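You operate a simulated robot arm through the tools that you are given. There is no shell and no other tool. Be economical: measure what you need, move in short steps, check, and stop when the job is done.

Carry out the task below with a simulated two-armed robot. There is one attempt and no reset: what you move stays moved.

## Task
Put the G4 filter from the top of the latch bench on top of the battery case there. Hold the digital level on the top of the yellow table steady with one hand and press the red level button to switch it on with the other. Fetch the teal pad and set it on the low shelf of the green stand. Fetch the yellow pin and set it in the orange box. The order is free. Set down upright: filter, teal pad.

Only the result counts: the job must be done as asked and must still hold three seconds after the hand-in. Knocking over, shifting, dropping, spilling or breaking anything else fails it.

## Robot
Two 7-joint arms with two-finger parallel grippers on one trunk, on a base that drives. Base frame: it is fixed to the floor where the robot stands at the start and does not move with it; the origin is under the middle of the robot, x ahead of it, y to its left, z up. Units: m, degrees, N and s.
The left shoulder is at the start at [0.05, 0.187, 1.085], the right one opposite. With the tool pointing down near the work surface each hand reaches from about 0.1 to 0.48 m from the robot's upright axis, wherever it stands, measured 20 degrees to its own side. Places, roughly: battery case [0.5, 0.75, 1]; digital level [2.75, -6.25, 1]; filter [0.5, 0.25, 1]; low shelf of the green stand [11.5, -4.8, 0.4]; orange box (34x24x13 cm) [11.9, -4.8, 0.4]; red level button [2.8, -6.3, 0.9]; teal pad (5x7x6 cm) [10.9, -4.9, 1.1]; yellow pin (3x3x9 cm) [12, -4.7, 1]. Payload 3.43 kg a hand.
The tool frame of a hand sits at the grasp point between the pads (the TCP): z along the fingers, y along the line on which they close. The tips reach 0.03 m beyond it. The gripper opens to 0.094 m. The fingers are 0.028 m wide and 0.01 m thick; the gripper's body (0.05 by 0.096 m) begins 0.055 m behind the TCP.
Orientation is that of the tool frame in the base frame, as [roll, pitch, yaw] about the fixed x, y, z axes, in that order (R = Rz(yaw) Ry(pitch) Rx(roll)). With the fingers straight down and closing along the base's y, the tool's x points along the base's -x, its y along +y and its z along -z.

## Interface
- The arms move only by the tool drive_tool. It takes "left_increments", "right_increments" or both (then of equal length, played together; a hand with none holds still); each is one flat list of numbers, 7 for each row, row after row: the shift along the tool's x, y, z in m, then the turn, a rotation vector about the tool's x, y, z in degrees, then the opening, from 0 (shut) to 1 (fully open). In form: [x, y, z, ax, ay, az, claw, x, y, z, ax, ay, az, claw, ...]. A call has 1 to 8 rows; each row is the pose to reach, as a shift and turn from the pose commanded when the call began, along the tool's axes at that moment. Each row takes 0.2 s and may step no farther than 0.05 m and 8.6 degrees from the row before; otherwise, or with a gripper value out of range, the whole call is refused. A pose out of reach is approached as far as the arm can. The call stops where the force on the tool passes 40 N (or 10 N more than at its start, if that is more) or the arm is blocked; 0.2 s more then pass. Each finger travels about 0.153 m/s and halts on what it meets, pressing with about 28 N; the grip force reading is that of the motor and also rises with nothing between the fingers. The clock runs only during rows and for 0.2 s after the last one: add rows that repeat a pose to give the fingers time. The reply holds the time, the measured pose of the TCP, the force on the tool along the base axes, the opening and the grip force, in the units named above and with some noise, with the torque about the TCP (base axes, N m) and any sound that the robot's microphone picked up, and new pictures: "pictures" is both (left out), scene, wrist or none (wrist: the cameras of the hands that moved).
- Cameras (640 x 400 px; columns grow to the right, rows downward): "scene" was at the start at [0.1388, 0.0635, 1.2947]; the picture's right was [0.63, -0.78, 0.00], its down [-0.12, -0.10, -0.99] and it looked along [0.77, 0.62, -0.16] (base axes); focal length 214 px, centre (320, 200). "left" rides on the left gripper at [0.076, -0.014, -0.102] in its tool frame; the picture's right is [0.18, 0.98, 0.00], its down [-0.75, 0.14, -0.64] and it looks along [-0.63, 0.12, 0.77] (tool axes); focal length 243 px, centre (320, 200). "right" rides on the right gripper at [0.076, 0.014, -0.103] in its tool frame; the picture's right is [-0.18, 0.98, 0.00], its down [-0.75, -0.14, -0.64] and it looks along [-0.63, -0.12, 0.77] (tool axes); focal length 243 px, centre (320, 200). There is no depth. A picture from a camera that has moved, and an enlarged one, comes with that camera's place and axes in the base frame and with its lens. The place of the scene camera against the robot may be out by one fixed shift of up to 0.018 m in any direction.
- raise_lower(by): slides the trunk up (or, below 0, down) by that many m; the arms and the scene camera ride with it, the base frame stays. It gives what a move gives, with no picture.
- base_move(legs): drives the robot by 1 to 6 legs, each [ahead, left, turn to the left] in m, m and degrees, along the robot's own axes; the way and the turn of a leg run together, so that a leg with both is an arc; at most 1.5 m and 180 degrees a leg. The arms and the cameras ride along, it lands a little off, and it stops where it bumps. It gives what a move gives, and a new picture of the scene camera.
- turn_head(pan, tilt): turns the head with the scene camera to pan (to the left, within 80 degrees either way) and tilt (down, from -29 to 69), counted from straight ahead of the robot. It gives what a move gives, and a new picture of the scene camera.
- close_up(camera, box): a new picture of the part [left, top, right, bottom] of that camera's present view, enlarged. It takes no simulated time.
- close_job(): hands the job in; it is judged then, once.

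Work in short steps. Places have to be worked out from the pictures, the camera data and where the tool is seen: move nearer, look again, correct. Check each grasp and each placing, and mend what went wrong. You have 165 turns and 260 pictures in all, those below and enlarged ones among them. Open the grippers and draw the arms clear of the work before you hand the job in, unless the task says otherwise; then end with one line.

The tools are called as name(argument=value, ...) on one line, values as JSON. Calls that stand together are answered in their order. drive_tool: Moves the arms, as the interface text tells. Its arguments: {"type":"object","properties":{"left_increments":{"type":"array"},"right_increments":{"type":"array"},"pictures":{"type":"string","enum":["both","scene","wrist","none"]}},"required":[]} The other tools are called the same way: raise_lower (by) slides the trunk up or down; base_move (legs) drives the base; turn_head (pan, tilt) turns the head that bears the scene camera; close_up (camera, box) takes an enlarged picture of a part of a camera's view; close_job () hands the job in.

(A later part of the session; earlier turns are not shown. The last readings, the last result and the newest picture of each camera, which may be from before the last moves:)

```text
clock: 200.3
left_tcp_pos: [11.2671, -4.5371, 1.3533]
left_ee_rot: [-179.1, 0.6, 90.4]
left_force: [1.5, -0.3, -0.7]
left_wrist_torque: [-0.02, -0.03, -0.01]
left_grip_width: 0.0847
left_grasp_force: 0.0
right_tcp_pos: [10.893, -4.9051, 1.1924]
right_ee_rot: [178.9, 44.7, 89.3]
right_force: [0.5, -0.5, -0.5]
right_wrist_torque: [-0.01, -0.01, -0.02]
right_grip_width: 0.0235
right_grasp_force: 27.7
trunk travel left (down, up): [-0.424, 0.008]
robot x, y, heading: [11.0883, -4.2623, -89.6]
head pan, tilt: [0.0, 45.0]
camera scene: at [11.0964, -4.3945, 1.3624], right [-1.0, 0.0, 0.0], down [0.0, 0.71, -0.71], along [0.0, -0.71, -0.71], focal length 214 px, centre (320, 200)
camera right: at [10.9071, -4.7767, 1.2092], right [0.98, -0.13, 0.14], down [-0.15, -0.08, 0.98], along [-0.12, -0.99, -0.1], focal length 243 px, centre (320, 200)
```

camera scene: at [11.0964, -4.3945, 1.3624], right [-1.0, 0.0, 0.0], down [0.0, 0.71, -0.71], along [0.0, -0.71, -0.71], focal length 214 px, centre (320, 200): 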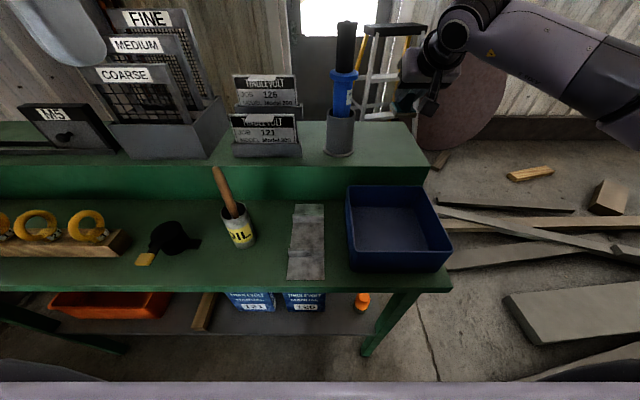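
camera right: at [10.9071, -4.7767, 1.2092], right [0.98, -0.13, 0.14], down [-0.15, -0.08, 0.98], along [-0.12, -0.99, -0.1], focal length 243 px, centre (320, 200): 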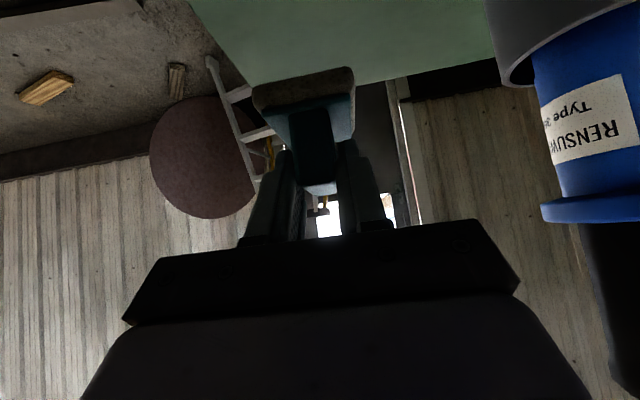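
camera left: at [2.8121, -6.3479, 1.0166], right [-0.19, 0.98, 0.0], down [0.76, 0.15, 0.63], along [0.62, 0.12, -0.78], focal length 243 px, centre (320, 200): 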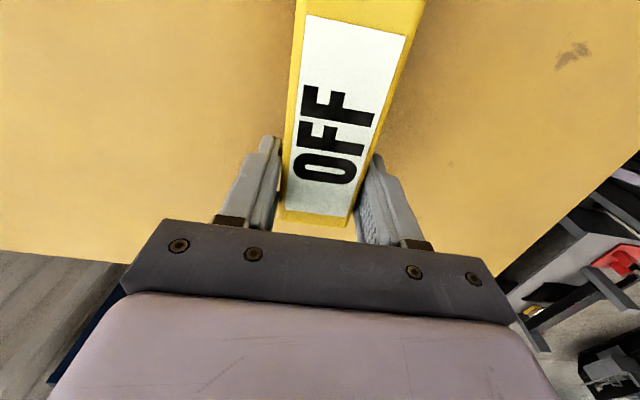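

Pad is held level. I retract it over the bin, back the base off, lower the trunk and look at the low shelf.

drive_tool(right_increments=[0.025, 0, -0.025, 0, 0, 0, 0, 0.05, 0, -0.05, 0, 0, 0, 0, 0.075, 0, -0.075, 0, 0, 0, 0, 0.0915, 0, -0.0923, 0, 0, 0, 0], pictures="none")

base_move(legs=[[-0.36, 0, 0]])

raise_lower(by=-0.4)

turn_head(pan=0, tilt=35)

```text
clock: 201.3
left_tcp_pos: [11.2658, -4.538, 1.3526]
left_ee_rot: [-179.1, 0.4, 90.3]
left_force: [0.0, -0.5, -0.2]
left_wrist_torque: [0.0, 0.02, 0.02]
left_grip_width: 0.0845
left_grasp_force: 0.1
right_tcp_pos: [10.8902, -4.7745, 1.1912]
right_ee_rot: [178.8, 44.7, 89.2]
right_force: [0.3, -0.1, -0.6]
right_wrist_torque: [0.03, -0.01, -0.01]
right_grip_width: 0.0233
right_grasp_force: 28.4
trunk travel left (down, up): [-0.424, 0.008]
robot x, y, heading: [11.0876, -4.2614, -89.9]
head pan, tilt: [0.0, 45.0]
```

```text
clock: 203.7
left_tcp_pos: [11.263, -4.1689, 1.3541]
left_ee_rot: [-179.1, 0.4, 90.2]
left_force: [0.3, -0.4, 0.1]
left_wrist_torque: [-0.04, -0.02, -0.04]
left_grip_width: 0.0845
left_grasp_force: 0.0
right_tcp_pos: [10.8878, -4.4048, 1.1918]
right_ee_rot: [178.8, 44.7, 89.2]
right_force: [0.5, -0.8, -1.2]
right_wrist_torque: [0.0, 0.01, 0.0]
right_grip_width: 0.0239
right_grasp_force: 28.1
trunk travel left (down, up): [-0.424, 0.008]
robot x, y, heading: [11.0848, -3.891, -90.1]
head pan, tilt: [0.0, 45.0]
camera scene: at [11.0948, -4.0266, 1.3625], right [-1.0, 0.0, 0.0], down [0.0, 0.71, -0.71], along [0.0, -0.71, -0.71], focal length 214 px, centre (320, 200)
```

scene: 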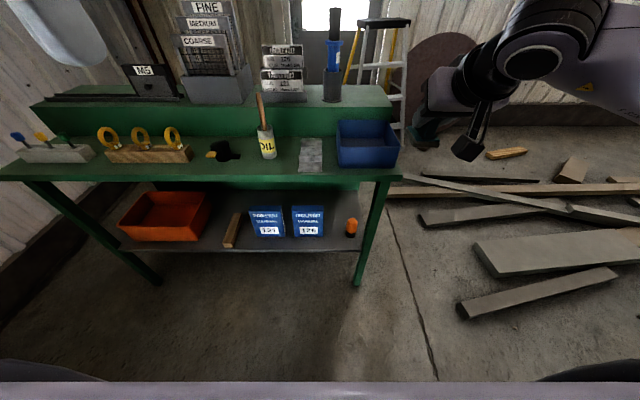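

```text
clock: 207.5
left_tcp_pos: [11.264, -4.1714, 0.9533]
left_ee_rot: [-179.1, 0.4, 90.2]
left_force: [-0.5, 0.4, 0.4]
left_wrist_torque: [-0.02, 0.03, 0.02]
left_grip_width: 0.0846
left_grasp_force: 0.0
right_tcp_pos: [10.8876, -4.4045, 0.7912]
right_ee_rot: [178.9, 44.7, 89.1]
right_force: [-0.3, 0.2, -0.3]
right_wrist_torque: [-0.03, 0.03, 0.0]
right_grip_width: 0.0233
right_grasp_force: 28.0
trunk travel left (down, up): [-0.024, 0.408]
robot x, y, heading: [11.086, -3.8931, -89.9]
head pan, tilt: [0.0, 45.0]
```

```text
clock: 208.2
left_tcp_pos: [11.2635, -4.171, 0.9533]
left_ee_rot: [-179.1, 0.5, 90.1]
left_force: [0.8, -0.6, 0.6]
left_wrist_torque: [-0.01, 0.02, 0.0]
left_grip_width: 0.0845
left_grasp_force: 0.0
right_tcp_pos: [10.8878, -4.4061, 0.7912]
right_ee_rot: [178.9, 44.7, 89.1]
right_force: [-0.3, 0.5, -0.5]
right_wrist_torque: [-0.02, -0.03, 0.02]
right_grip_width: 0.0233
right_grasp_force: 28.0
trunk travel left (down, up): [-0.024, 0.408]
robot x, y, heading: [11.0857, -3.8935, -90.2]
head pan, tilt: [0.0, 35.0]
camera scene: at [11.0948, -4.0338, 0.9772], right [-1.0, 0.0, 0.0], down [0.0, 0.57, -0.82], along [0.0, -0.82, -0.57], focal length 214 px, centre (320, 200)
```

scene: 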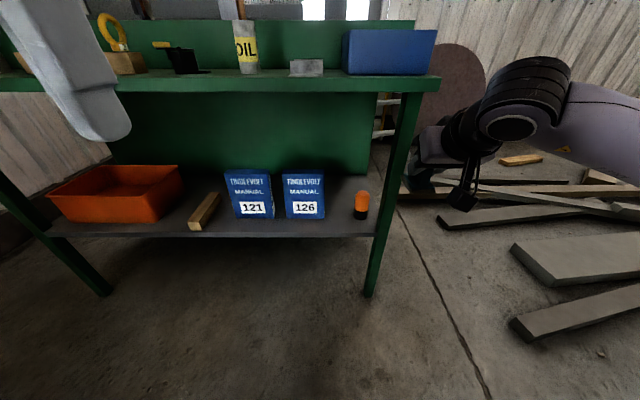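

Excellent view of the shelf; I zoom.

close_up(camera="scene", box=[200, 150, 420, 288])

```text
2.90 times, centred on (310, 219) of scene
camera zoom: at [11.0948, -4.0338, 0.9772], right [-1.0, 0.0, 0.0], down [0.0, 0.57, -0.82], along [0.0, -0.82, -0.57], focal length 622 px, centre (349, 145)
```

zoom: 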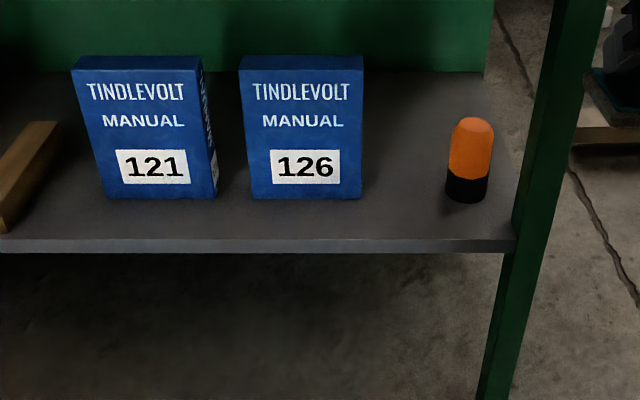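

Shelf z≈.419, front edge y≈-4.61; there's a 12 cm gap (x 10.96–11.08) between the manual 126 and the orange cylinder. I lower the arm in front of the stand first.

drive_tool(right_increments=[0.032, 0, 0.032, 0, 0, 0, 0, 0.064, 0, 0.063, 0, 0, 0, 0, 0.096, 0, 0.095, 0, 0, 0, 0, 0.128, 0, 0.127, 0, 0, 0, 0, 0.16, 0, 0.158, 0, 0, 0, 0, 0.188, 0, 0.186, 0, 0, 0, 0], pictures="both")

```text
clock: 209.6
left_tcp_pos: [11.2653, -4.1701, 0.9527]
left_ee_rot: [-179.1, 0.4, 90.2]
left_force: [1.2, 0.7, -0.5]
left_wrist_torque: [0.01, -0.03, 0.04]
left_grip_width: 0.0844
left_grasp_force: 0.1
right_tcp_pos: [10.8912, -4.4031, 0.5269]
right_ee_rot: [178.9, 44.8, 89.0]
right_force: [0.4, -1.3, -0.3]
right_wrist_torque: [0.02, 0.02, -0.01]
right_grip_width: 0.0233
right_grasp_force: 28.0
trunk travel left (down, up): [-0.024, 0.408]
robot x, y, heading: [11.0853, -3.8924, -89.9]
head pan, tilt: [0.0, 35.0]
camera scene: at [11.0948, -4.0338, 0.9773], right [-1.0, 0.0, 0.0], down [0.0, 0.57, -0.82], along [0.0, -0.82, -0.57], focal length 214 px, centre (320, 200)
camera right: at [10.906, -4.2764, 0.5458], right [0.98, -0.13, 0.14], down [-0.16, -0.08, 0.98], along [-0.12, -0.99, -0.1], focal length 243 px, centre (320, 200)
```

scene: 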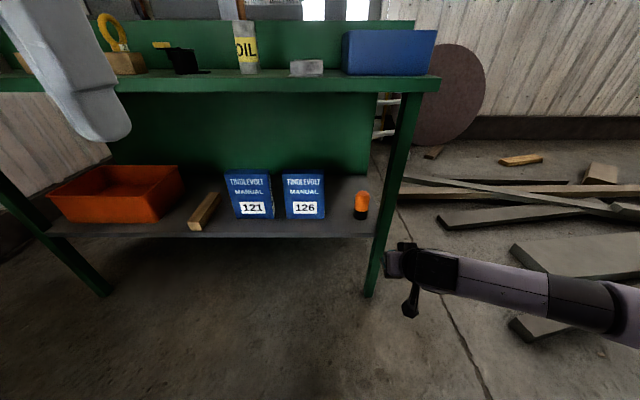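
right: 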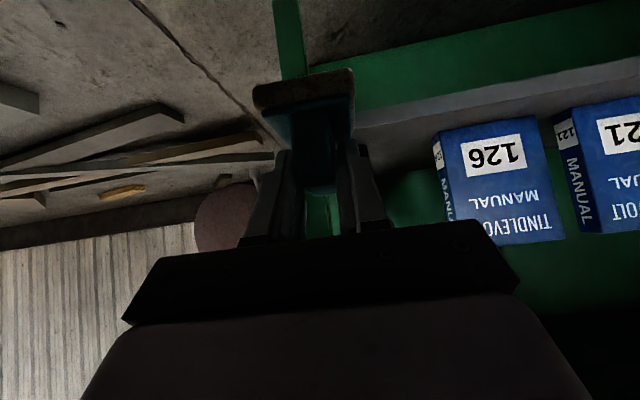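

Arm posture is fine (forearm runs back-right). I shift base left 12.7 cm, then ahead 20 cm, and check before going in fully.

base_move(legs=[[0, 0.127, 0], [0.17, 0, 0]])

close_up(camera="right", box=[0, 0, 640, 400])

```text
clock: 212.0
left_tcp_pos: [11.3935, -4.3415, 0.9522]
left_ee_rot: [-179.1, 0.4, 90.3]
left_force: [0.8, -0.4, 0.1]
left_wrist_torque: [0.02, 0.0, 0.0]
left_grip_width: 0.0845
left_grasp_force: 0.1
right_tcp_pos: [11.0224, -4.5755, 0.5271]
right_ee_rot: [179.0, 44.7, 89.3]
right_force: [-0.5, -0.3, -0.4]
right_wrist_torque: [0.0, -0.02, -0.01]
right_grip_width: 0.0234
right_grasp_force: 28.4
trunk travel left (down, up): [-0.024, 0.408]
robot x, y, heading: [11.2175, -4.0636, -90.1]
head pan, tilt: [0.0, 35.0]
camera scene: at [11.2242, -4.2051, 0.9772], right [-1.0, 0.0, 0.0], down [0.0, 0.57, -0.82], along [0.0, -0.82, -0.57], focal length 214 px, centre (320, 200)
```

scene: 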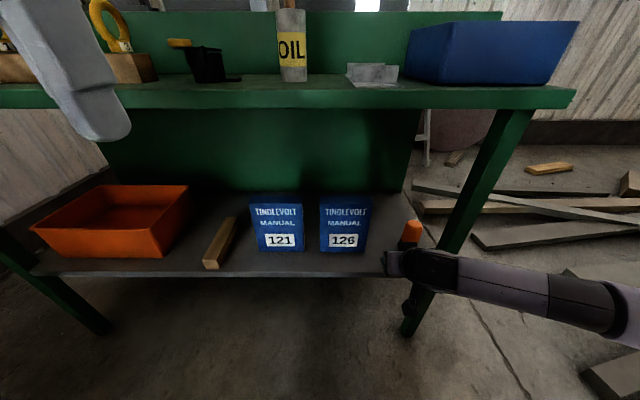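

```text
1.00 times, centred on (320, 200) of right
camera zoom: at [11.0363, -4.4486, 0.5464], right [0.98, -0.13, 0.14], down [-0.15, -0.08, 0.98], along [-0.12, -0.99, -0.1], focal length 243 px, centre (320, 200)
```

zoom: 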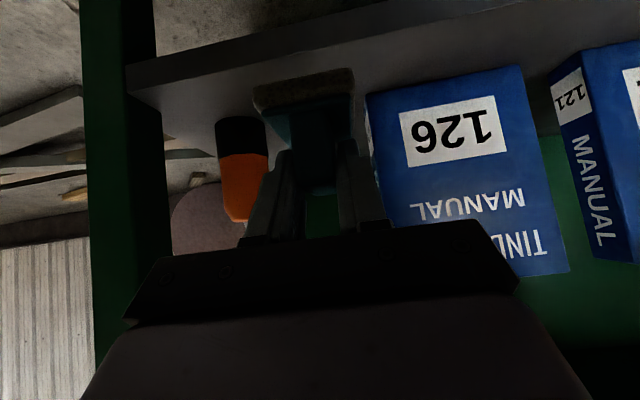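

Gap centre is x≈11.014; I go ahead 9 cm with the base.

base_move(legs=[[0.09, -0.008, 0]])

close_up(camera="right", box=[0, 0, 640, 400])

```text
clock: 213.1
left_tcp_pos: [11.3871, -4.4286, 0.953]
left_ee_rot: [-179.0, 0.4, 90.3]
left_force: [-0.4, -0.9, 0.1]
left_wrist_torque: [0.02, 0.02, -0.03]
left_grip_width: 0.0845
left_grasp_force: 0.2
right_tcp_pos: [11.0143, -4.6634, 0.5277]
right_ee_rot: [178.9, 44.7, 89.3]
right_force: [-0.3, -0.3, -0.4]
right_wrist_torque: [0.01, 0.02, -0.02]
right_grip_width: 0.0234
right_grasp_force: 28.2
trunk travel left (down, up): [-0.024, 0.408]
robot x, y, heading: [11.2051, -4.1499, -89.7]
head pan, tilt: [0.0, 35.0]
camera scene: at [11.2168, -4.2936, 0.9772], right [-1.0, 0.0, 0.0], down [0.0, 0.57, -0.82], along [0.0, -0.82, -0.57], focal length 214 px, centre (320, 200)
```

scene: 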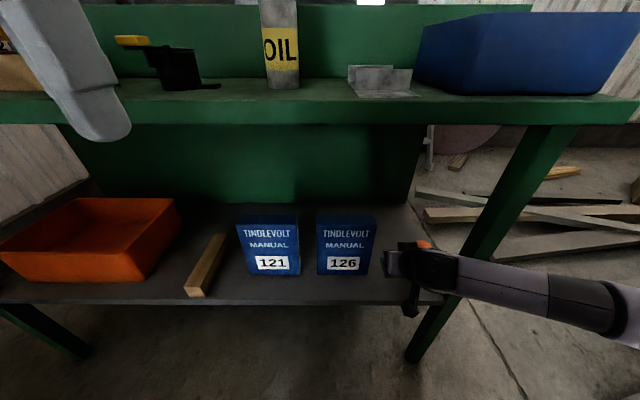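

```text
1.00 times, centred on (320, 200) of right
camera zoom: at [11.029, -4.5371, 0.5464], right [0.98, -0.13, 0.14], down [-0.15, -0.08, 0.98], along [-0.11, -0.99, -0.1], focal length 243 px, centre (320, 200)
```

zoom: 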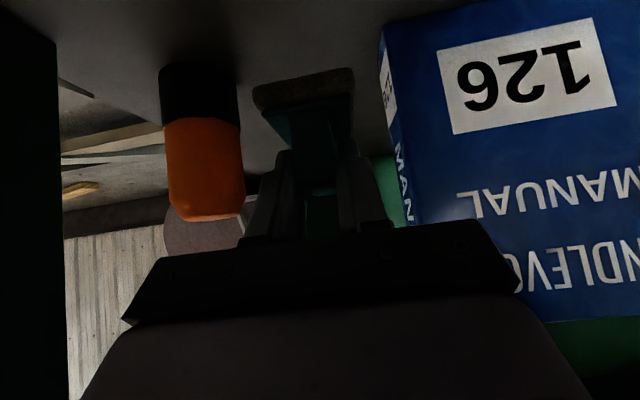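

Well centred. I lower 4.5 cm, then slowly to contact.

drive_tool(right_increments=[0.012, 0, 0.02, 0, 0, 0, 0, 0.027, 0, 0.0367, 0, 0, 0, 0, 0.0305, 0, 0.04, 0, 0, 0, 0, 0.034, 0, 0.0435, 0, 0, 0, 0], pictures="wrist")

```text
clock: 214.1
left_tcp_pos: [11.3869, -4.4298, 0.953]
left_ee_rot: [-179.0, 0.5, 90.3]
left_force: [0.2, 0.7, 0.8]
left_wrist_torque: [-0.02, 0.01, -0.01]
left_grip_width: 0.0844
left_grasp_force: 0.1
right_tcp_pos: [11.0156, -4.6697, 0.4728]
right_ee_rot: [178.9, 44.7, 89.3]
right_force: [-0.9, -0.3, -0.8]
right_wrist_torque: [-0.01, 0.02, 0.02]
right_grip_width: 0.0234
right_grasp_force: 28.2
trunk travel left (down, up): [-0.024, 0.408]
robot x, y, heading: [11.2093, -4.1521, -89.7]
head pan, tilt: [0.0, 35.0]
camera right: at [11.0302, -4.5436, 0.4919], right [0.98, -0.13, 0.14], down [-0.15, -0.08, 0.98], along [-0.11, -0.99, -0.1], focal length 243 px, centre (320, 200)
```

right: 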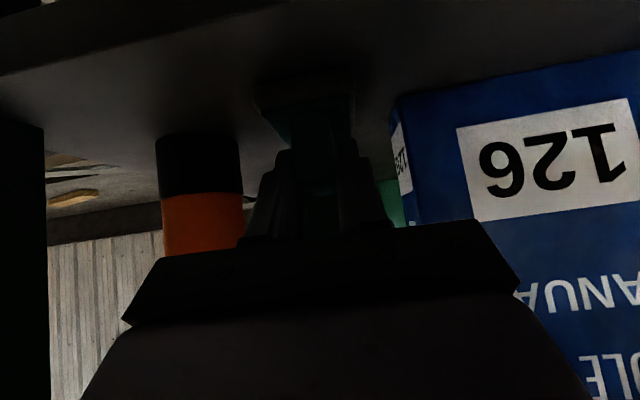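

Very near the shelf. Small 2 mm steps until the force rises.

drive_tool(right_increments=[0.0014, 0, 0.0014, 0, 0, 0, 0, 0.0028, 0, 0.0028, 0, 0, 0, 0, 0.0042, 0, 0.0042, 0, 0, 0, 0, 0.0042, 0, 0.0042, 0, 0, 0, 0], pictures="none")

```text
clock: 215.1
left_tcp_pos: [11.3874, -4.427, 0.9528]
left_ee_rot: [-179.0, 0.6, 90.4]
left_force: [0.1, 0.8, -0.3]
left_wrist_torque: [0.02, -0.01, 0.02]
left_grip_width: 0.0846
left_grasp_force: 0.1
right_tcp_pos: [11.0177, -4.6714, 0.471]
right_ee_rot: [178.8, 45.1, 89.3]
right_force: [-2.4, 8.3, 23.4]
right_wrist_torque: [0.43, 0.1, -0.02]
right_grip_width: 0.0236
right_grasp_force: 28.3
trunk travel left (down, up): [-0.024, 0.408]
robot x, y, heading: [11.2063, -4.1548, -89.8]
head pan, tilt: [0.0, 35.0]
```

Contact (23 N up). I relieve, open to half, and check.

drive_tool(right_increments=[-0.0025, 0, -0.0025, 0, 0, 0, 0, -0.0025, 0, -0.0025, 0, 0, 0, 0.25, -0.0025, 0, -0.0025, 0, 0, 0, 0.5, -0.0025, 0, -0.0025, 0, 0, 0, 0.5], pictures="wrist")

```text
clock: 216.1
left_tcp_pos: [11.3862, -4.4297, 0.9531]
left_ee_rot: [-179.2, 0.3, 90.2]
left_force: [0.7, -0.8, 0.0]
left_wrist_torque: [0.01, -0.01, 0.02]
left_grip_width: 0.0845
left_grasp_force: 0.0
right_tcp_pos: [11.0167, -4.6709, 0.4701]
right_ee_rot: [179.0, 44.6, 89.3]
right_force: [0.4, 0.4, -0.2]
right_wrist_torque: [0.01, 0.02, -0.03]
right_grip_width: 0.047
right_grasp_force: 0.1
trunk travel left (down, up): [-0.024, 0.408]
robot x, y, heading: [11.207, -4.1537, -89.5]
head pan, tilt: [0.0, 35.0]
camera right: at [11.0302, -4.5434, 0.489], right [0.98, -0.13, 0.14], down [-0.15, -0.09, 0.98], along [-0.12, -0.99, -0.1], focal length 243 px, centre (320, 200)
```

right: 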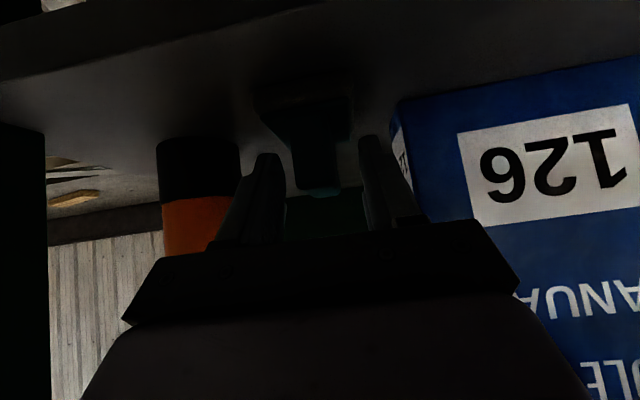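

Released, the pad stays upright. I draw the hand back along its own axis and look.

drive_tool(right_increments=[0, 0, -0.03, 0, 0, 0, 0.5, 0, 0, -0.07, 0, 0, 0, 0.5, 0, 0, -0.11, 0, 0, 0, 0.5, 0, 0, -0.14, 0, 0, 0, 0.5], pictures="wrist")

close_up(camera="scene", box=[300, 190, 480, 302])

```text
clock: 217.1
left_tcp_pos: [11.3867, -4.4299, 0.9533]
left_ee_rot: [-179.2, 0.4, 90.4]
left_force: [0.4, -0.1, 0.8]
left_wrist_torque: [0.02, -0.02, -0.04]
left_grip_width: 0.0844
left_grasp_force: 0.1
right_tcp_pos: [11.0135, -4.5731, 0.5715]
right_ee_rot: [179.0, 44.7, 89.3]
right_force: [0.2, 0.3, 0.5]
right_wrist_torque: [0.02, 0.0, -0.04]
right_grip_width: 0.0471
right_grasp_force: 0.0
trunk travel left (down, up): [-0.024, 0.408]
robot x, y, heading: [11.2059, -4.1546, -90.1]
head pan, tilt: [0.0, 35.0]
camera right: at [11.0272, -4.4459, 0.5902], right [0.98, -0.13, 0.14], down [-0.15, -0.08, 0.98], along [-0.11, -0.99, -0.1], focal length 243 px, centre (320, 200)
```

right: 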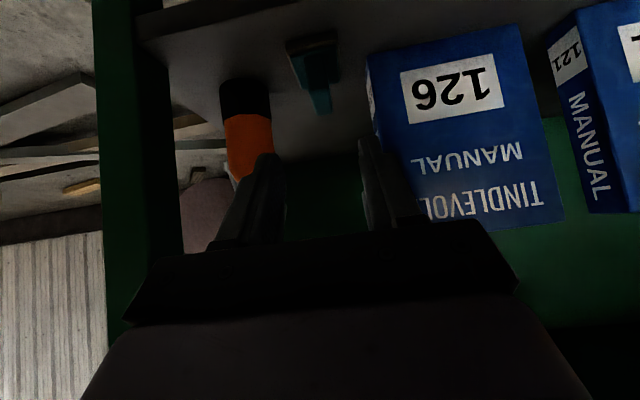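

```text
3.56 times, centred on (390, 246) of scene
camera zoom: at [11.2168, -4.2936, 0.9772], right [-1.0, 0.0, 0.0], down [0.0, 0.57, -0.82], along [0.0, -0.82, -0.57], focal length 763 px, centre (71, 36)
```

zoom: 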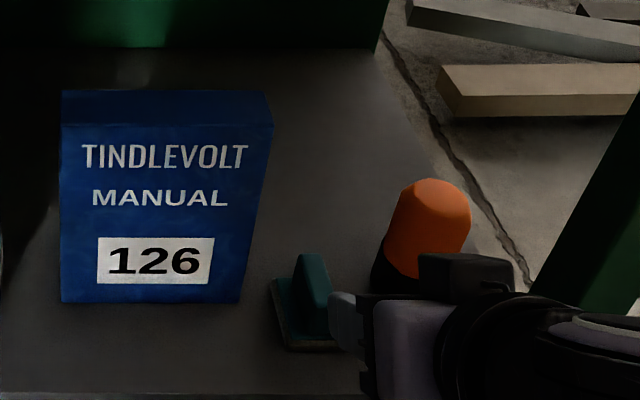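

The pad stands properly on the shelf. Now back off, raise the trunk, and go to the far end for the yellow pin.

base_move(legs=[[-0.27, 0, 0]])

raise_lower(by=0.4)

base_move(legs=[[0, 0.6, 0]])

turn_head(pan=10, tilt=40)

```text
clock: 219.0
left_tcp_pos: [11.3855, -4.1602, 0.9533]
left_ee_rot: [-179.1, 0.3, 90.4]
left_force: [-0.4, -0.8, -0.1]
left_wrist_torque: [-0.02, 0.0, -0.02]
left_grip_width: 0.0847
left_grasp_force: 0.1
right_tcp_pos: [11.0118, -4.3057, 0.5707]
right_ee_rot: [178.8, 44.7, 89.4]
right_force: [0.2, 0.4, 0.4]
right_wrist_torque: [0.0, 0.0, 0.03]
right_grip_width: 0.0472
right_grasp_force: 0.2
trunk travel left (down, up): [-0.024, 0.408]
robot x, y, heading: [11.2047, -3.8828, -89.8]
head pan, tilt: [0.0, 35.0]
camera scene: at [11.2157, -4.025, 0.9772], right [-1.0, -0.01, 0.0], down [0.0, 0.57, -0.82], along [0.0, -0.82, -0.57], focal length 214 px, centre (320, 200)
```

scene: 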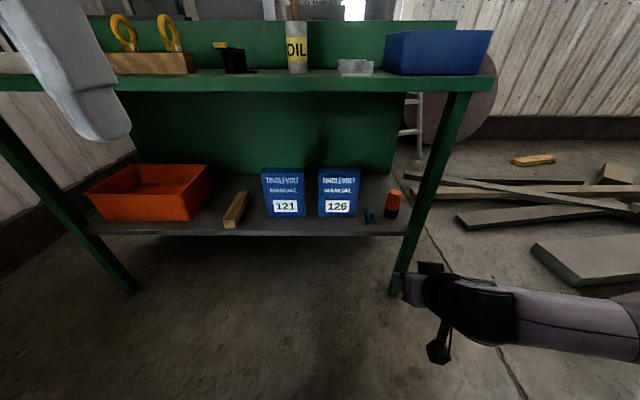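

```text
clock: 222.8
left_tcp_pos: [11.3862, -4.1602, 1.3534]
left_ee_rot: [-179.0, 0.4, 90.4]
left_force: [0.6, 0.0, -0.8]
left_wrist_torque: [-0.01, -0.04, 0.03]
left_grip_width: 0.0847
left_grasp_force: 0.0
right_tcp_pos: [11.0128, -4.3041, 0.9715]
right_ee_rot: [178.8, 44.8, 89.4]
right_force: [-0.5, -0.3, -0.1]
right_wrist_torque: [0.03, 0.01, -0.01]
right_grip_width: 0.0471
right_grasp_force: 0.1
trunk travel left (down, up): [-0.424, 0.008]
robot x, y, heading: [11.2065, -3.8834, -89.9]
head pan, tilt: [0.0, 35.0]
```

```text
clock: 226.2
left_tcp_pos: [11.9837, -4.1536, 1.3523]
left_ee_rot: [-179.1, 0.4, 90.8]
left_force: [0.1, 0.4, -0.3]
left_wrist_torque: [0.03, 0.02, -0.04]
left_grip_width: 0.0848
left_grasp_force: 0.1
right_tcp_pos: [11.6112, -4.2998, 0.9712]
right_ee_rot: [179.0, 44.6, 89.9]
right_force: [0.8, -0.3, 0.4]
right_wrist_torque: [-0.05, 0.02, -0.04]
right_grip_width: 0.0469
right_grasp_force: 0.1
trunk travel left (down, up): [-0.424, 0.008]
robot x, y, heading: [11.8014, -3.8774, -89.1]
head pan, tilt: [0.0, 35.0]
camera scene: at [11.8127, -4.0199, 1.3772], right [-1.0, -0.01, 0.0], down [-0.01, 0.57, -0.82], along [0.01, -0.82, -0.57], focal length 214 px, centre (320, 200)
```

scene: 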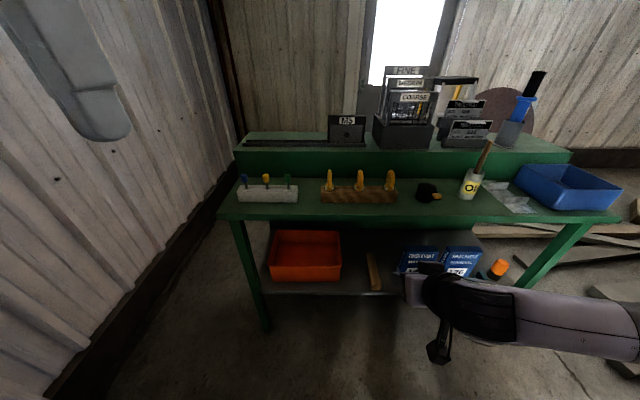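

```text
clock: 226.9
left_tcp_pos: [11.9827, -4.1546, 1.3527]
left_ee_rot: [-179.2, 0.3, 90.8]
left_force: [0.5, 0.1, -0.3]
left_wrist_torque: [0.03, -0.01, 0.0]
left_grip_width: 0.0844
left_grasp_force: 0.1
right_tcp_pos: [11.6108, -4.3004, 0.9717]
right_ee_rot: [178.9, 44.8, 89.8]
right_force: [-0.1, 0.4, 0.3]
right_wrist_torque: [-0.03, -0.03, -0.01]
right_grip_width: 0.047
right_grasp_force: 0.0
trunk travel left (down, up): [-0.424, 0.008]
robot x, y, heading: [11.8019, -3.8777, -89.4]
head pan, tilt: [10.0, 40.0]
camera scene: at [11.8269, -4.0154, 1.3697], right [-0.98, -0.19, 0.0], down [-0.12, 0.63, -0.77], along [0.14, -0.75, -0.64], focal length 214 px, centre (320, 200)
```

scene: 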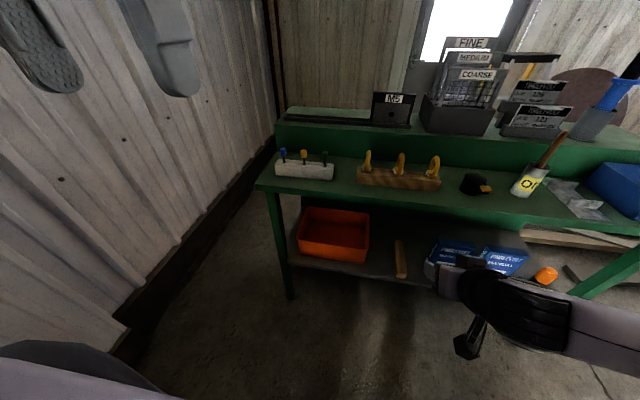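

Rack with blue, yellow and green pins at the far end. I zoom.

close_up(camera="scene", box=[250, 135, 370, 210])

close_up(camera="scene", box=[260, 190, 420, 290])

```text
5.33 times, centred on (310, 172) of scene
camera zoom: at [11.8269, -4.0154, 1.3697], right [-0.98, -0.19, 0.0], down [-0.12, 0.63, -0.77], along [0.14, -0.75, -0.64], focal length 1144 px, centre (373, 347)
```

zoom: 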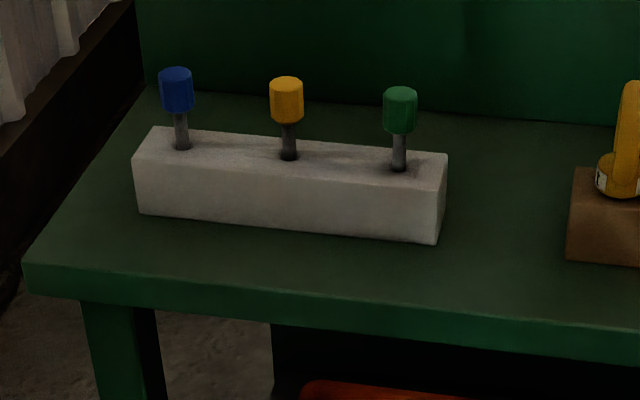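

```text
4.00 times, centred on (340, 240) of scene
camera zoom: at [11.8269, -4.0154, 1.3697], right [-0.98, -0.19, 0.0], down [-0.12, 0.63, -0.77], along [0.14, -0.75, -0.64], focal length 858 px, centre (240, 40)
```

zoom: 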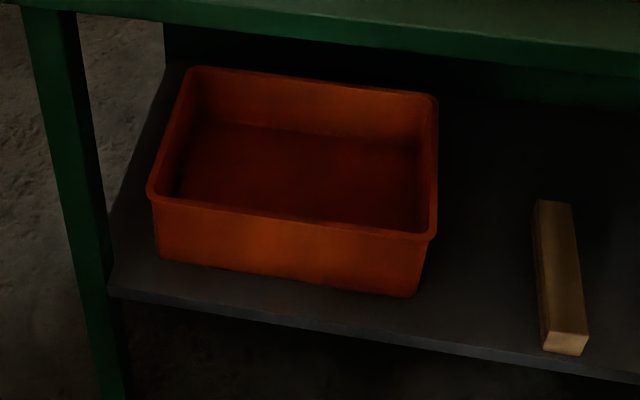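

Pin head: ≈(12.00,-4.66,1.013), neighbours ~7 cm away. First I bring the right hand up to a neutral pose so it clears the table.

drive_tool(right_increments=[-0.034, 0, -0.034, 0, 0, 0, 0.5, -0.068, 0, -0.068, 0, 6, 0, 0.5, -0.102, 0, -0.102, 0, 12, 0, 0.5, -0.136, 0, -0.136, 0, 18, 0, 0.5, -0.165, 0, -0.17, 0, 25, 0, 0.5, -0.17, 0, -0.2, 0, 32, 0, 0.5, -0.175, 0, -0.23, 0, 38, 0, 0.5, -0.18, 0, -0.26, 0, 44.7, 0, 0.5], pictures="none")

```text
clock: 228.7
left_tcp_pos: [11.9832, -4.1531, 1.353]
left_ee_rot: [-179.2, 0.6, 90.8]
left_force: [-0.2, 0.5, 0.4]
left_wrist_torque: [-0.03, 0.01, 0.02]
left_grip_width: 0.0847
left_grasp_force: 0.0
right_tcp_pos: [11.6071, -4.2471, 1.2839]
right_ee_rot: [179.3, -0.1, 90.6]
right_force: [0.0, 0.2, 0.1]
right_wrist_torque: [0.0, 0.01, -0.02]
right_grip_width: 0.0469
right_grasp_force: 0.0
trunk travel left (down, up): [-0.424, 0.008]
robot x, y, heading: [11.8001, -3.8756, -89.0]
head pan, tilt: [10.0, 40.0]
```

Drive ahead 0.36 m toward the stand.

base_move(legs=[[0.36, 0, -0.7]])

close_up(camera="left", box=[0, 0, 640, 400])

```text
clock: 231.1
left_tcp_pos: [11.9803, -4.521, 1.353]
left_ee_rot: [-179.2, 0.4, 89.9]
left_force: [0.5, -0.2, -0.1]
left_wrist_torque: [0.0, 0.0, 0.02]
left_grip_width: 0.0846
left_grasp_force: 0.1
right_tcp_pos: [11.6018, -4.6088, 1.2819]
right_ee_rot: [179.2, 0.0, 89.5]
right_force: [0.4, -0.1, -0.3]
right_wrist_torque: [0.0, 0.02, -0.01]
right_grip_width: 0.047
right_grasp_force: 0.1
trunk travel left (down, up): [-0.424, 0.008]
robot x, y, heading: [11.8027, -4.2427, -90.3]
head pan, tilt: [10.0, 40.0]
camera scene: at [11.8261, -4.3798, 1.3696], right [-0.99, -0.17, 0.0], down [-0.11, 0.63, -0.77], along [0.13, -0.75, -0.64], focal length 214 px, centre (320, 200)
```

scene: 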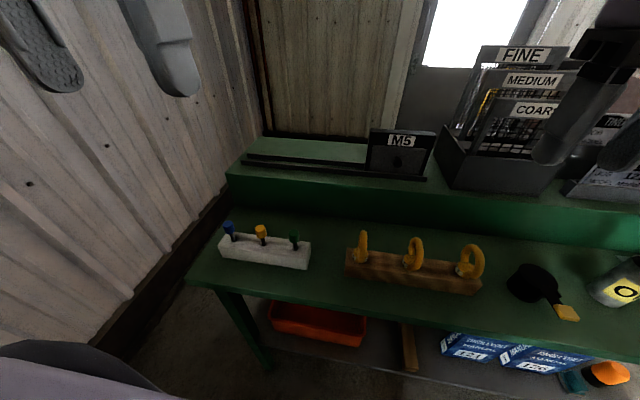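

```text
1.00 times, centred on (320, 200) of left
camera zoom: at [11.9676, -4.4443, 1.4567], right [0.98, 0.18, -0.02], down [0.15, -0.75, 0.65], along [0.1, -0.64, -0.76], focal length 243 px, centre (320, 200)
```

zoom: 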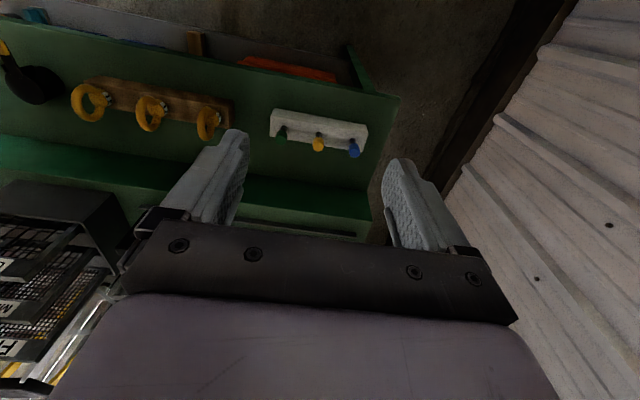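

Wrist view puts the yellow head at ≈(12.00,-4.67). I move the left hand above it, opening reduced.

drive_tool(left_increments=[-0.025, 0.003, 0.03, 0, 0, 0, 0.7, -0.05, 0.006, 0.07, 0, 0, 0, 0.6, -0.075, 0.009, 0.11, 0, 0, 0, 0.6, -0.1, 0.013, 0.15, 0, 0, 0, 0.6, -0.125, 0.016, 0.19, 0, 0, 0, 0.6, -0.147, 0.019, 0.225, 0, 0, 0, 0.6, -0.147, 0.019, 0.245, 0, 0, 0, 0.6], pictures="both")

```text
clock: 232.7
left_tcp_pos: [11.9951, -4.6716, 1.1101]
left_ee_rot: [-179.1, 0.6, 89.8]
left_force: [-0.4, -0.7, -0.3]
left_wrist_torque: [0.01, -0.02, -0.01]
left_grip_width: 0.0565
left_grasp_force: 0.0
right_tcp_pos: [11.6022, -4.6073, 1.2818]
right_ee_rot: [179.2, 0.1, 89.6]
right_force: [-0.2, -0.1, 0.2]
right_wrist_torque: [0.0, 0.04, -0.01]
right_grip_width: 0.0473
right_grasp_force: 0.0
trunk travel left (down, up): [-0.424, 0.008]
robot x, y, heading: [11.8004, -4.2394, -90.3]
head pan, tilt: [10.0, 40.0]
camera scene: at [11.8261, -4.3791, 1.3697], right [-0.99, -0.17, 0.0], down [-0.11, 0.63, -0.77], along [0.13, -0.76, -0.64], focal length 214 px, centre (320, 200)
camera left: at [11.9825, -4.5931, 1.2132], right [0.98, 0.18, -0.02], down [0.15, -0.75, 0.65], along [0.1, -0.64, -0.76], focal length 243 px, centre (320, 200)
```

scene: 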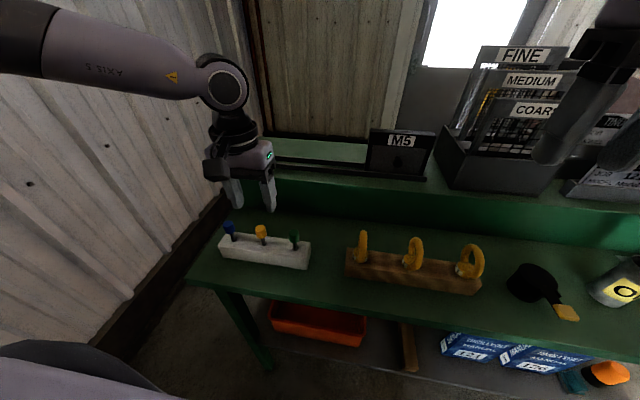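
left: 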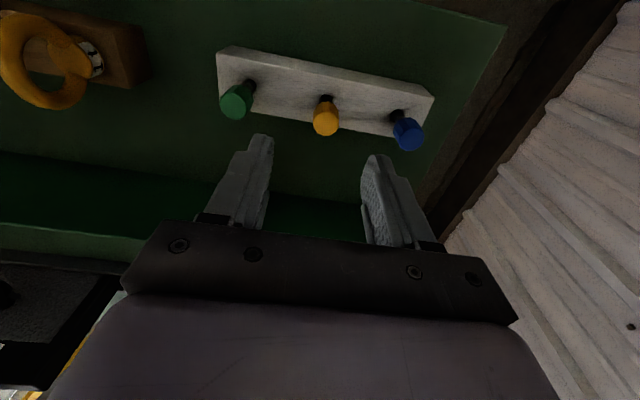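

Aligned to within a few mm. I descend to z≈1.018 and look.

drive_tool(left_increments=[-0.002, 0.003, 0.04, 0, 0, 0, 0.6, -0.002, 0.003, 0.075, 0, 0, 0, 0.6, -0.002, 0.003, 0.09, 0, 0, 0, 0.6], pictures="wrist")

close_up(camera="scene", box=[190, 180, 350, 280])

```text
clock: 233.4
left_tcp_pos: [11.9962, -4.6714, 1.0196]
left_ee_rot: [-179.0, 0.4, 89.8]
left_force: [-0.3, 1.0, -0.5]
left_wrist_torque: [0.02, 0.0, -0.01]
left_grip_width: 0.0566
left_grasp_force: 0.0
right_tcp_pos: [11.6022, -4.6086, 1.282]
right_ee_rot: [179.2, 0.1, 89.6]
right_force: [0.2, -0.1, 0.1]
right_wrist_torque: [-0.01, -0.01, 0.04]
right_grip_width: 0.0467
right_grasp_force: 0.1
trunk travel left (down, up): [-0.424, 0.008]
robot x, y, heading: [11.8019, -4.2403, -90.1]
head pan, tilt: [10.0, 40.0]
camera left: at [11.9834, -4.5938, 1.1232], right [0.98, 0.18, -0.02], down [0.15, -0.75, 0.65], along [0.1, -0.64, -0.76], focal length 243 px, centre (320, 200)
```

left: 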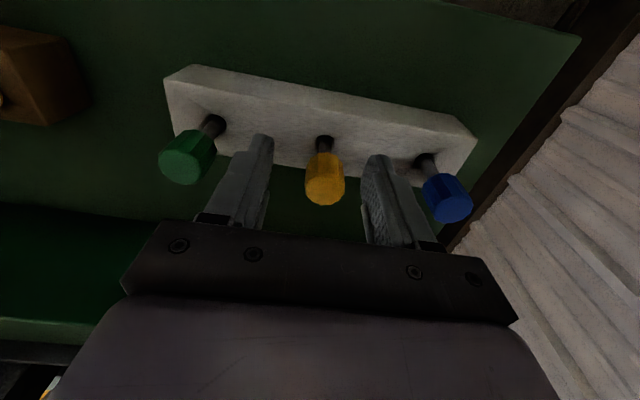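

```text
4.00 times, centred on (270, 230) of scene
camera zoom: at [11.8262, -4.3794, 1.3697], right [-0.99, -0.17, 0.0], down [-0.11, 0.63, -0.77], along [0.13, -0.75, -0.64], focal length 858 px, centre (520, 80)
```

zoom: 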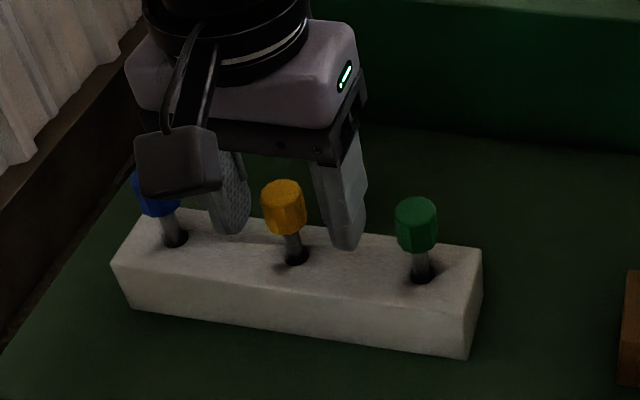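

Head is between the pads in both views. I close on it.

drive_tool(left_increments=[0, 0.001, 0.002, 0, 0, 0, 0.3, 0, 0.001, 0.002, 0, 0, 0, 0, 0, 0.001, 0.002, 0, 0, 0, 0, 0, 0.001, 0.002, 0, 0, 0, 0], pictures="wrist")

```text
clock: 234.4
left_tcp_pos: [11.9967, -4.6714, 1.018]
left_ee_rot: [-179.3, 0.4, 89.8]
left_force: [0.0, 0.4, -0.9]
left_wrist_torque: [-0.05, -0.01, 0.0]
left_grip_width: 0.0201
left_grasp_force: 28.2
right_tcp_pos: [11.6016, -4.6075, 1.2831]
right_ee_rot: [179.2, 0.0, 89.6]
right_force: [0.3, -0.1, 0.8]
right_wrist_torque: [-0.02, 0.0, 0.01]
right_grip_width: 0.047
right_grasp_force: 0.0
trunk travel left (down, up): [-0.424, 0.008]
robot x, y, heading: [11.8025, -4.2403, -90.0]
head pan, tilt: [10.0, 40.0]
camera left: at [11.9846, -4.5944, 1.1212], right [0.98, 0.18, -0.02], down [0.15, -0.75, 0.65], along [0.1, -0.64, -0.76], focal length 243 px, centre (320, 200)
```

left: 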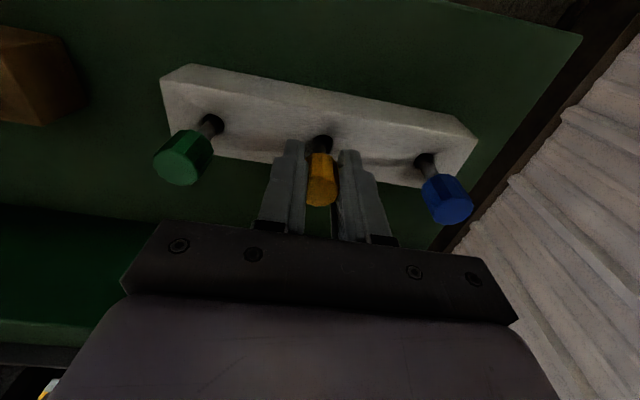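

Gripped at 20 mm. I lift straight up and check that the pin comes out.

drive_tool(left_increments=[0, 0, -0.015, 0, 0, 0, 0, 0, 0, -0.03, 0, 0, 0, 0, 0, 0, -0.06, 0, 0, 0, 0, 0, 0, -0.1, 0, 0, 0, 0, 0, 0, -0.14, 0, 0, 0, 0], pictures="both")

```text
clock: 235.7
left_tcp_pos: [11.9994, -4.6713, 1.1578]
left_ee_rot: [-179.2, 0.4, 89.8]
left_force: [0.1, -0.6, -0.2]
left_wrist_torque: [0.0, -0.01, -0.02]
left_grip_width: 0.0203
left_grasp_force: 28.4
right_tcp_pos: [11.6014, -4.6072, 1.2824]
right_ee_rot: [179.3, 0.0, 89.6]
right_force: [-0.4, 0.7, -0.3]
right_wrist_torque: [0.0, 0.0, -0.01]
right_grip_width: 0.047
right_grasp_force: 0.1
trunk travel left (down, up): [-0.424, 0.008]
robot x, y, heading: [11.8016, -4.2445, -90.4]
head pan, tilt: [10.0, 40.0]
camera scene: at [11.826, -4.3789, 1.3697], right [-0.99, -0.17, 0.0], down [-0.11, 0.63, -0.77], along [0.13, -0.76, -0.64], focal length 214 px, centre (320, 200)
camera left: at [11.9872, -4.5936, 1.2616], right [0.98, 0.18, -0.02], down [0.15, -0.75, 0.64], along [0.1, -0.64, -0.76], focal length 243 px, centre (320, 200)
```

scene: 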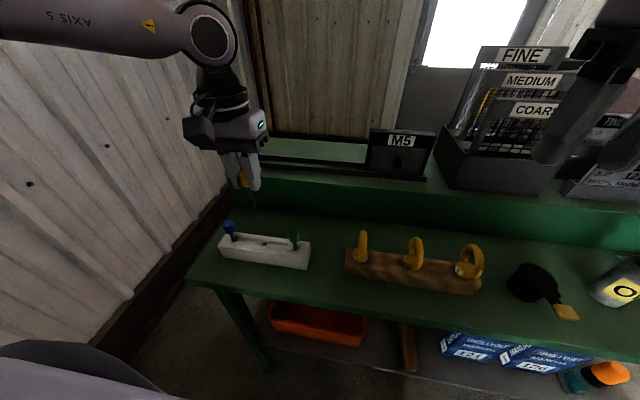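
left: 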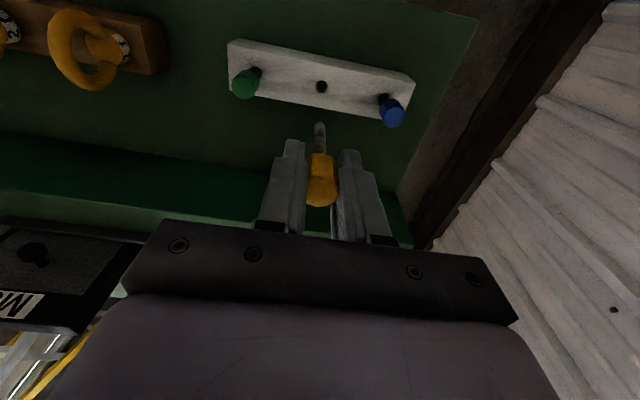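

Pin is out and held. I back off, lower the trunk, tuck the right hand back a little.

base_move(legs=[[-0.36, 0, 0.3]])

drive_tool(right_increments=[0.03, 0, 0, 0, 0, 0, 0.5, 0.065, 0, 0, 0, 0, 0, 0.5], pictures="none")

raise_lower(by=-0.4)

turn_head(pan=5, tilt=35)

```text
clock: 238.0
left_tcp_pos: [12.0018, -4.3068, 1.1572]
left_ee_rot: [-179.2, 0.5, 90.1]
left_force: [0.8, 0.1, -0.4]
left_wrist_torque: [-0.01, -0.01, 0.01]
left_grip_width: 0.0203
left_grasp_force: 27.7
right_tcp_pos: [11.6032, -4.2458, 1.2821]
right_ee_rot: [179.3, 0.1, 89.8]
right_force: [-0.4, 0.6, -1.4]
right_wrist_torque: [0.0, 0.0, -0.04]
right_grip_width: 0.0472
right_grasp_force: 0.0
trunk travel left (down, up): [-0.424, 0.008]
robot x, y, heading: [11.8058, -3.8786, -90.1]
head pan, tilt: [10.0, 40.0]
camera scene: at [11.8275, -4.0153, 1.3697], right [-0.98, -0.17, 0.0], down [-0.11, 0.63, -0.77], along [0.13, -0.75, -0.64], focal length 214 px, centre (320, 200)
```

scene: 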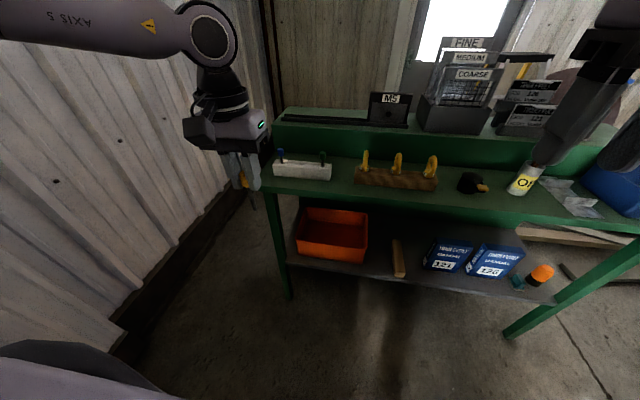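

```text
clock: 238.6
left_tcp_pos: [12.0031, -4.308, 1.1575]
left_ee_rot: [-179.3, 0.3, 90.0]
left_force: [-0.2, 0.2, 0.3]
left_wrist_torque: [0.01, 0.03, 0.0]
left_grip_width: 0.0204
left_grasp_force: 28.3
right_tcp_pos: [11.6054, -4.1782, 1.2839]
right_ee_rot: [179.3, 0.0, 89.7]
right_force: [-0.4, 0.1, -0.2]
right_wrist_torque: [0.01, -0.03, -0.02]
right_grip_width: 0.0469
right_grasp_force: 0.1
trunk travel left (down, up): [-0.424, 0.008]
robot x, y, heading: [11.8064, -3.8817, -90.1]
head pan, tilt: [10.0, 40.0]
```

```text
clock: 242.4
left_tcp_pos: [12.0024, -4.3072, 0.7573]
left_ee_rot: [-179.1, 0.4, 90.1]
left_force: [-0.3, 0.1, 1.5]
left_wrist_torque: [-0.03, 0.01, -0.01]
left_grip_width: 0.0204
left_grasp_force: 28.4
right_tcp_pos: [11.6033, -4.1794, 0.8837]
right_ee_rot: [179.2, -0.1, 89.8]
right_force: [0.0, -0.1, -0.1]
right_wrist_torque: [0.04, 0.01, 0.01]
right_grip_width: 0.0472
right_grasp_force: 0.1
trunk travel left (down, up): [-0.024, 0.408]
robot x, y, heading: [11.8077, -3.8775, -90.1]
head pan, tilt: [10.0, 40.0]
```

```text
clock: 243.1
left_tcp_pos: [12.0018, -4.3068, 0.7574]
left_ee_rot: [-179.1, 0.4, 90.1]
left_force: [-0.5, 0.1, 0.1]
left_wrist_torque: [0.03, -0.01, 0.0]
left_grip_width: 0.0202
left_grasp_force: 28.3
right_tcp_pos: [11.6042, -4.18, 0.8835]
right_ee_rot: [179.2, 0.0, 89.8]
right_force: [-0.1, 0.4, 0.3]
right_wrist_torque: [0.0, 0.01, -0.01]
right_grip_width: 0.0472
right_grasp_force: 0.0
trunk travel left (down, up): [-0.024, 0.408]
robot x, y, heading: [11.806, -3.8783, -90.1]
head pan, tilt: [5.0, 35.0]
camera scene: at [11.8205, -4.0199, 0.9772], right [-1.0, -0.09, 0.0], down [-0.05, 0.57, -0.82], along [0.07, -0.82, -0.57], focal length 214 px, centre (320, 200)
```

scene: 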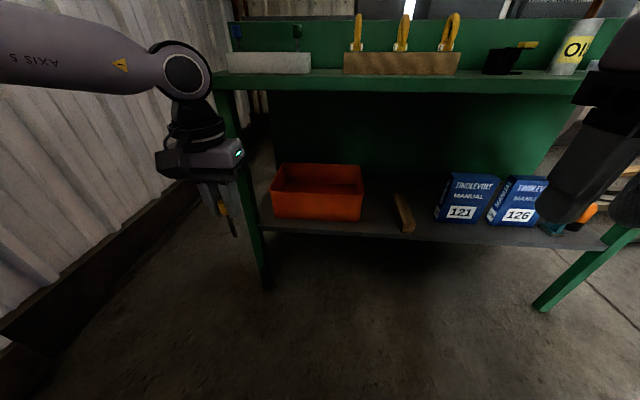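

The big wrist joint sits ~.2 m above the TCP, so a 35° tilt will fit under the table top. I tilt and stage the left hand in front of the stand.

drive_tool(left_increments=[-0.02, -0.002, 0.02, 0, -7, 0, 0, -0.04, -0.004, 0.04, 0, -14, 0, 0, -0.06, -0.006, 0.06, 0, -21, 0, 0, -0.08, -0.008, 0.08, 0, -28, 0, 0, -0.1, -0.01, 0.1, 0, -35, 0, 0], pictures="both")

```text
clock: 244.3
left_tcp_pos: [11.9887, -4.4093, 0.6577]
left_ee_rot: [-178.8, 35.5, 90.8]
left_force: [-0.5, 0.1, 0.2]
left_wrist_torque: [0.02, 0.02, -0.02]
left_grip_width: 0.02
left_grasp_force: 28.2
right_tcp_pos: [11.6048, -4.1797, 0.8837]
right_ee_rot: [179.2, -0.1, 89.8]
right_force: [-0.2, 0.6, 0.6]
right_wrist_torque: [0.0, 0.01, -0.02]
right_grip_width: 0.0472
right_grasp_force: 0.1
trunk travel left (down, up): [-0.024, 0.408]
robot x, y, heading: [11.8068, -3.8761, -90.0]
head pan, tilt: [5.0, 35.0]
camera scene: at [11.8204, -4.0198, 0.9773], right [-1.0, -0.09, 0.0], down [-0.05, 0.57, -0.82], along [0.07, -0.82, -0.57], focal length 214 px, centre (320, 200)
camera left: at [11.9748, -4.2864, 0.6993], right [0.98, 0.15, -0.12], down [0.16, -0.24, 0.96], along [0.11, -0.96, -0.26], focal length 243 px, centre (320, 200)
```

scene: 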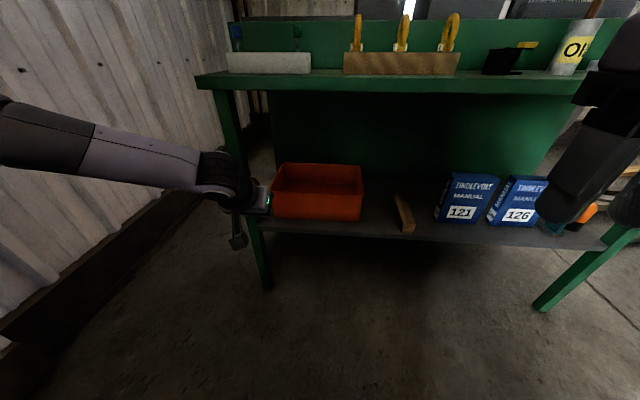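
left: 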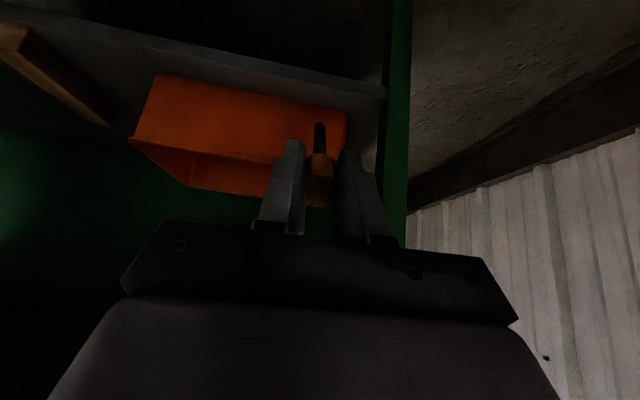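

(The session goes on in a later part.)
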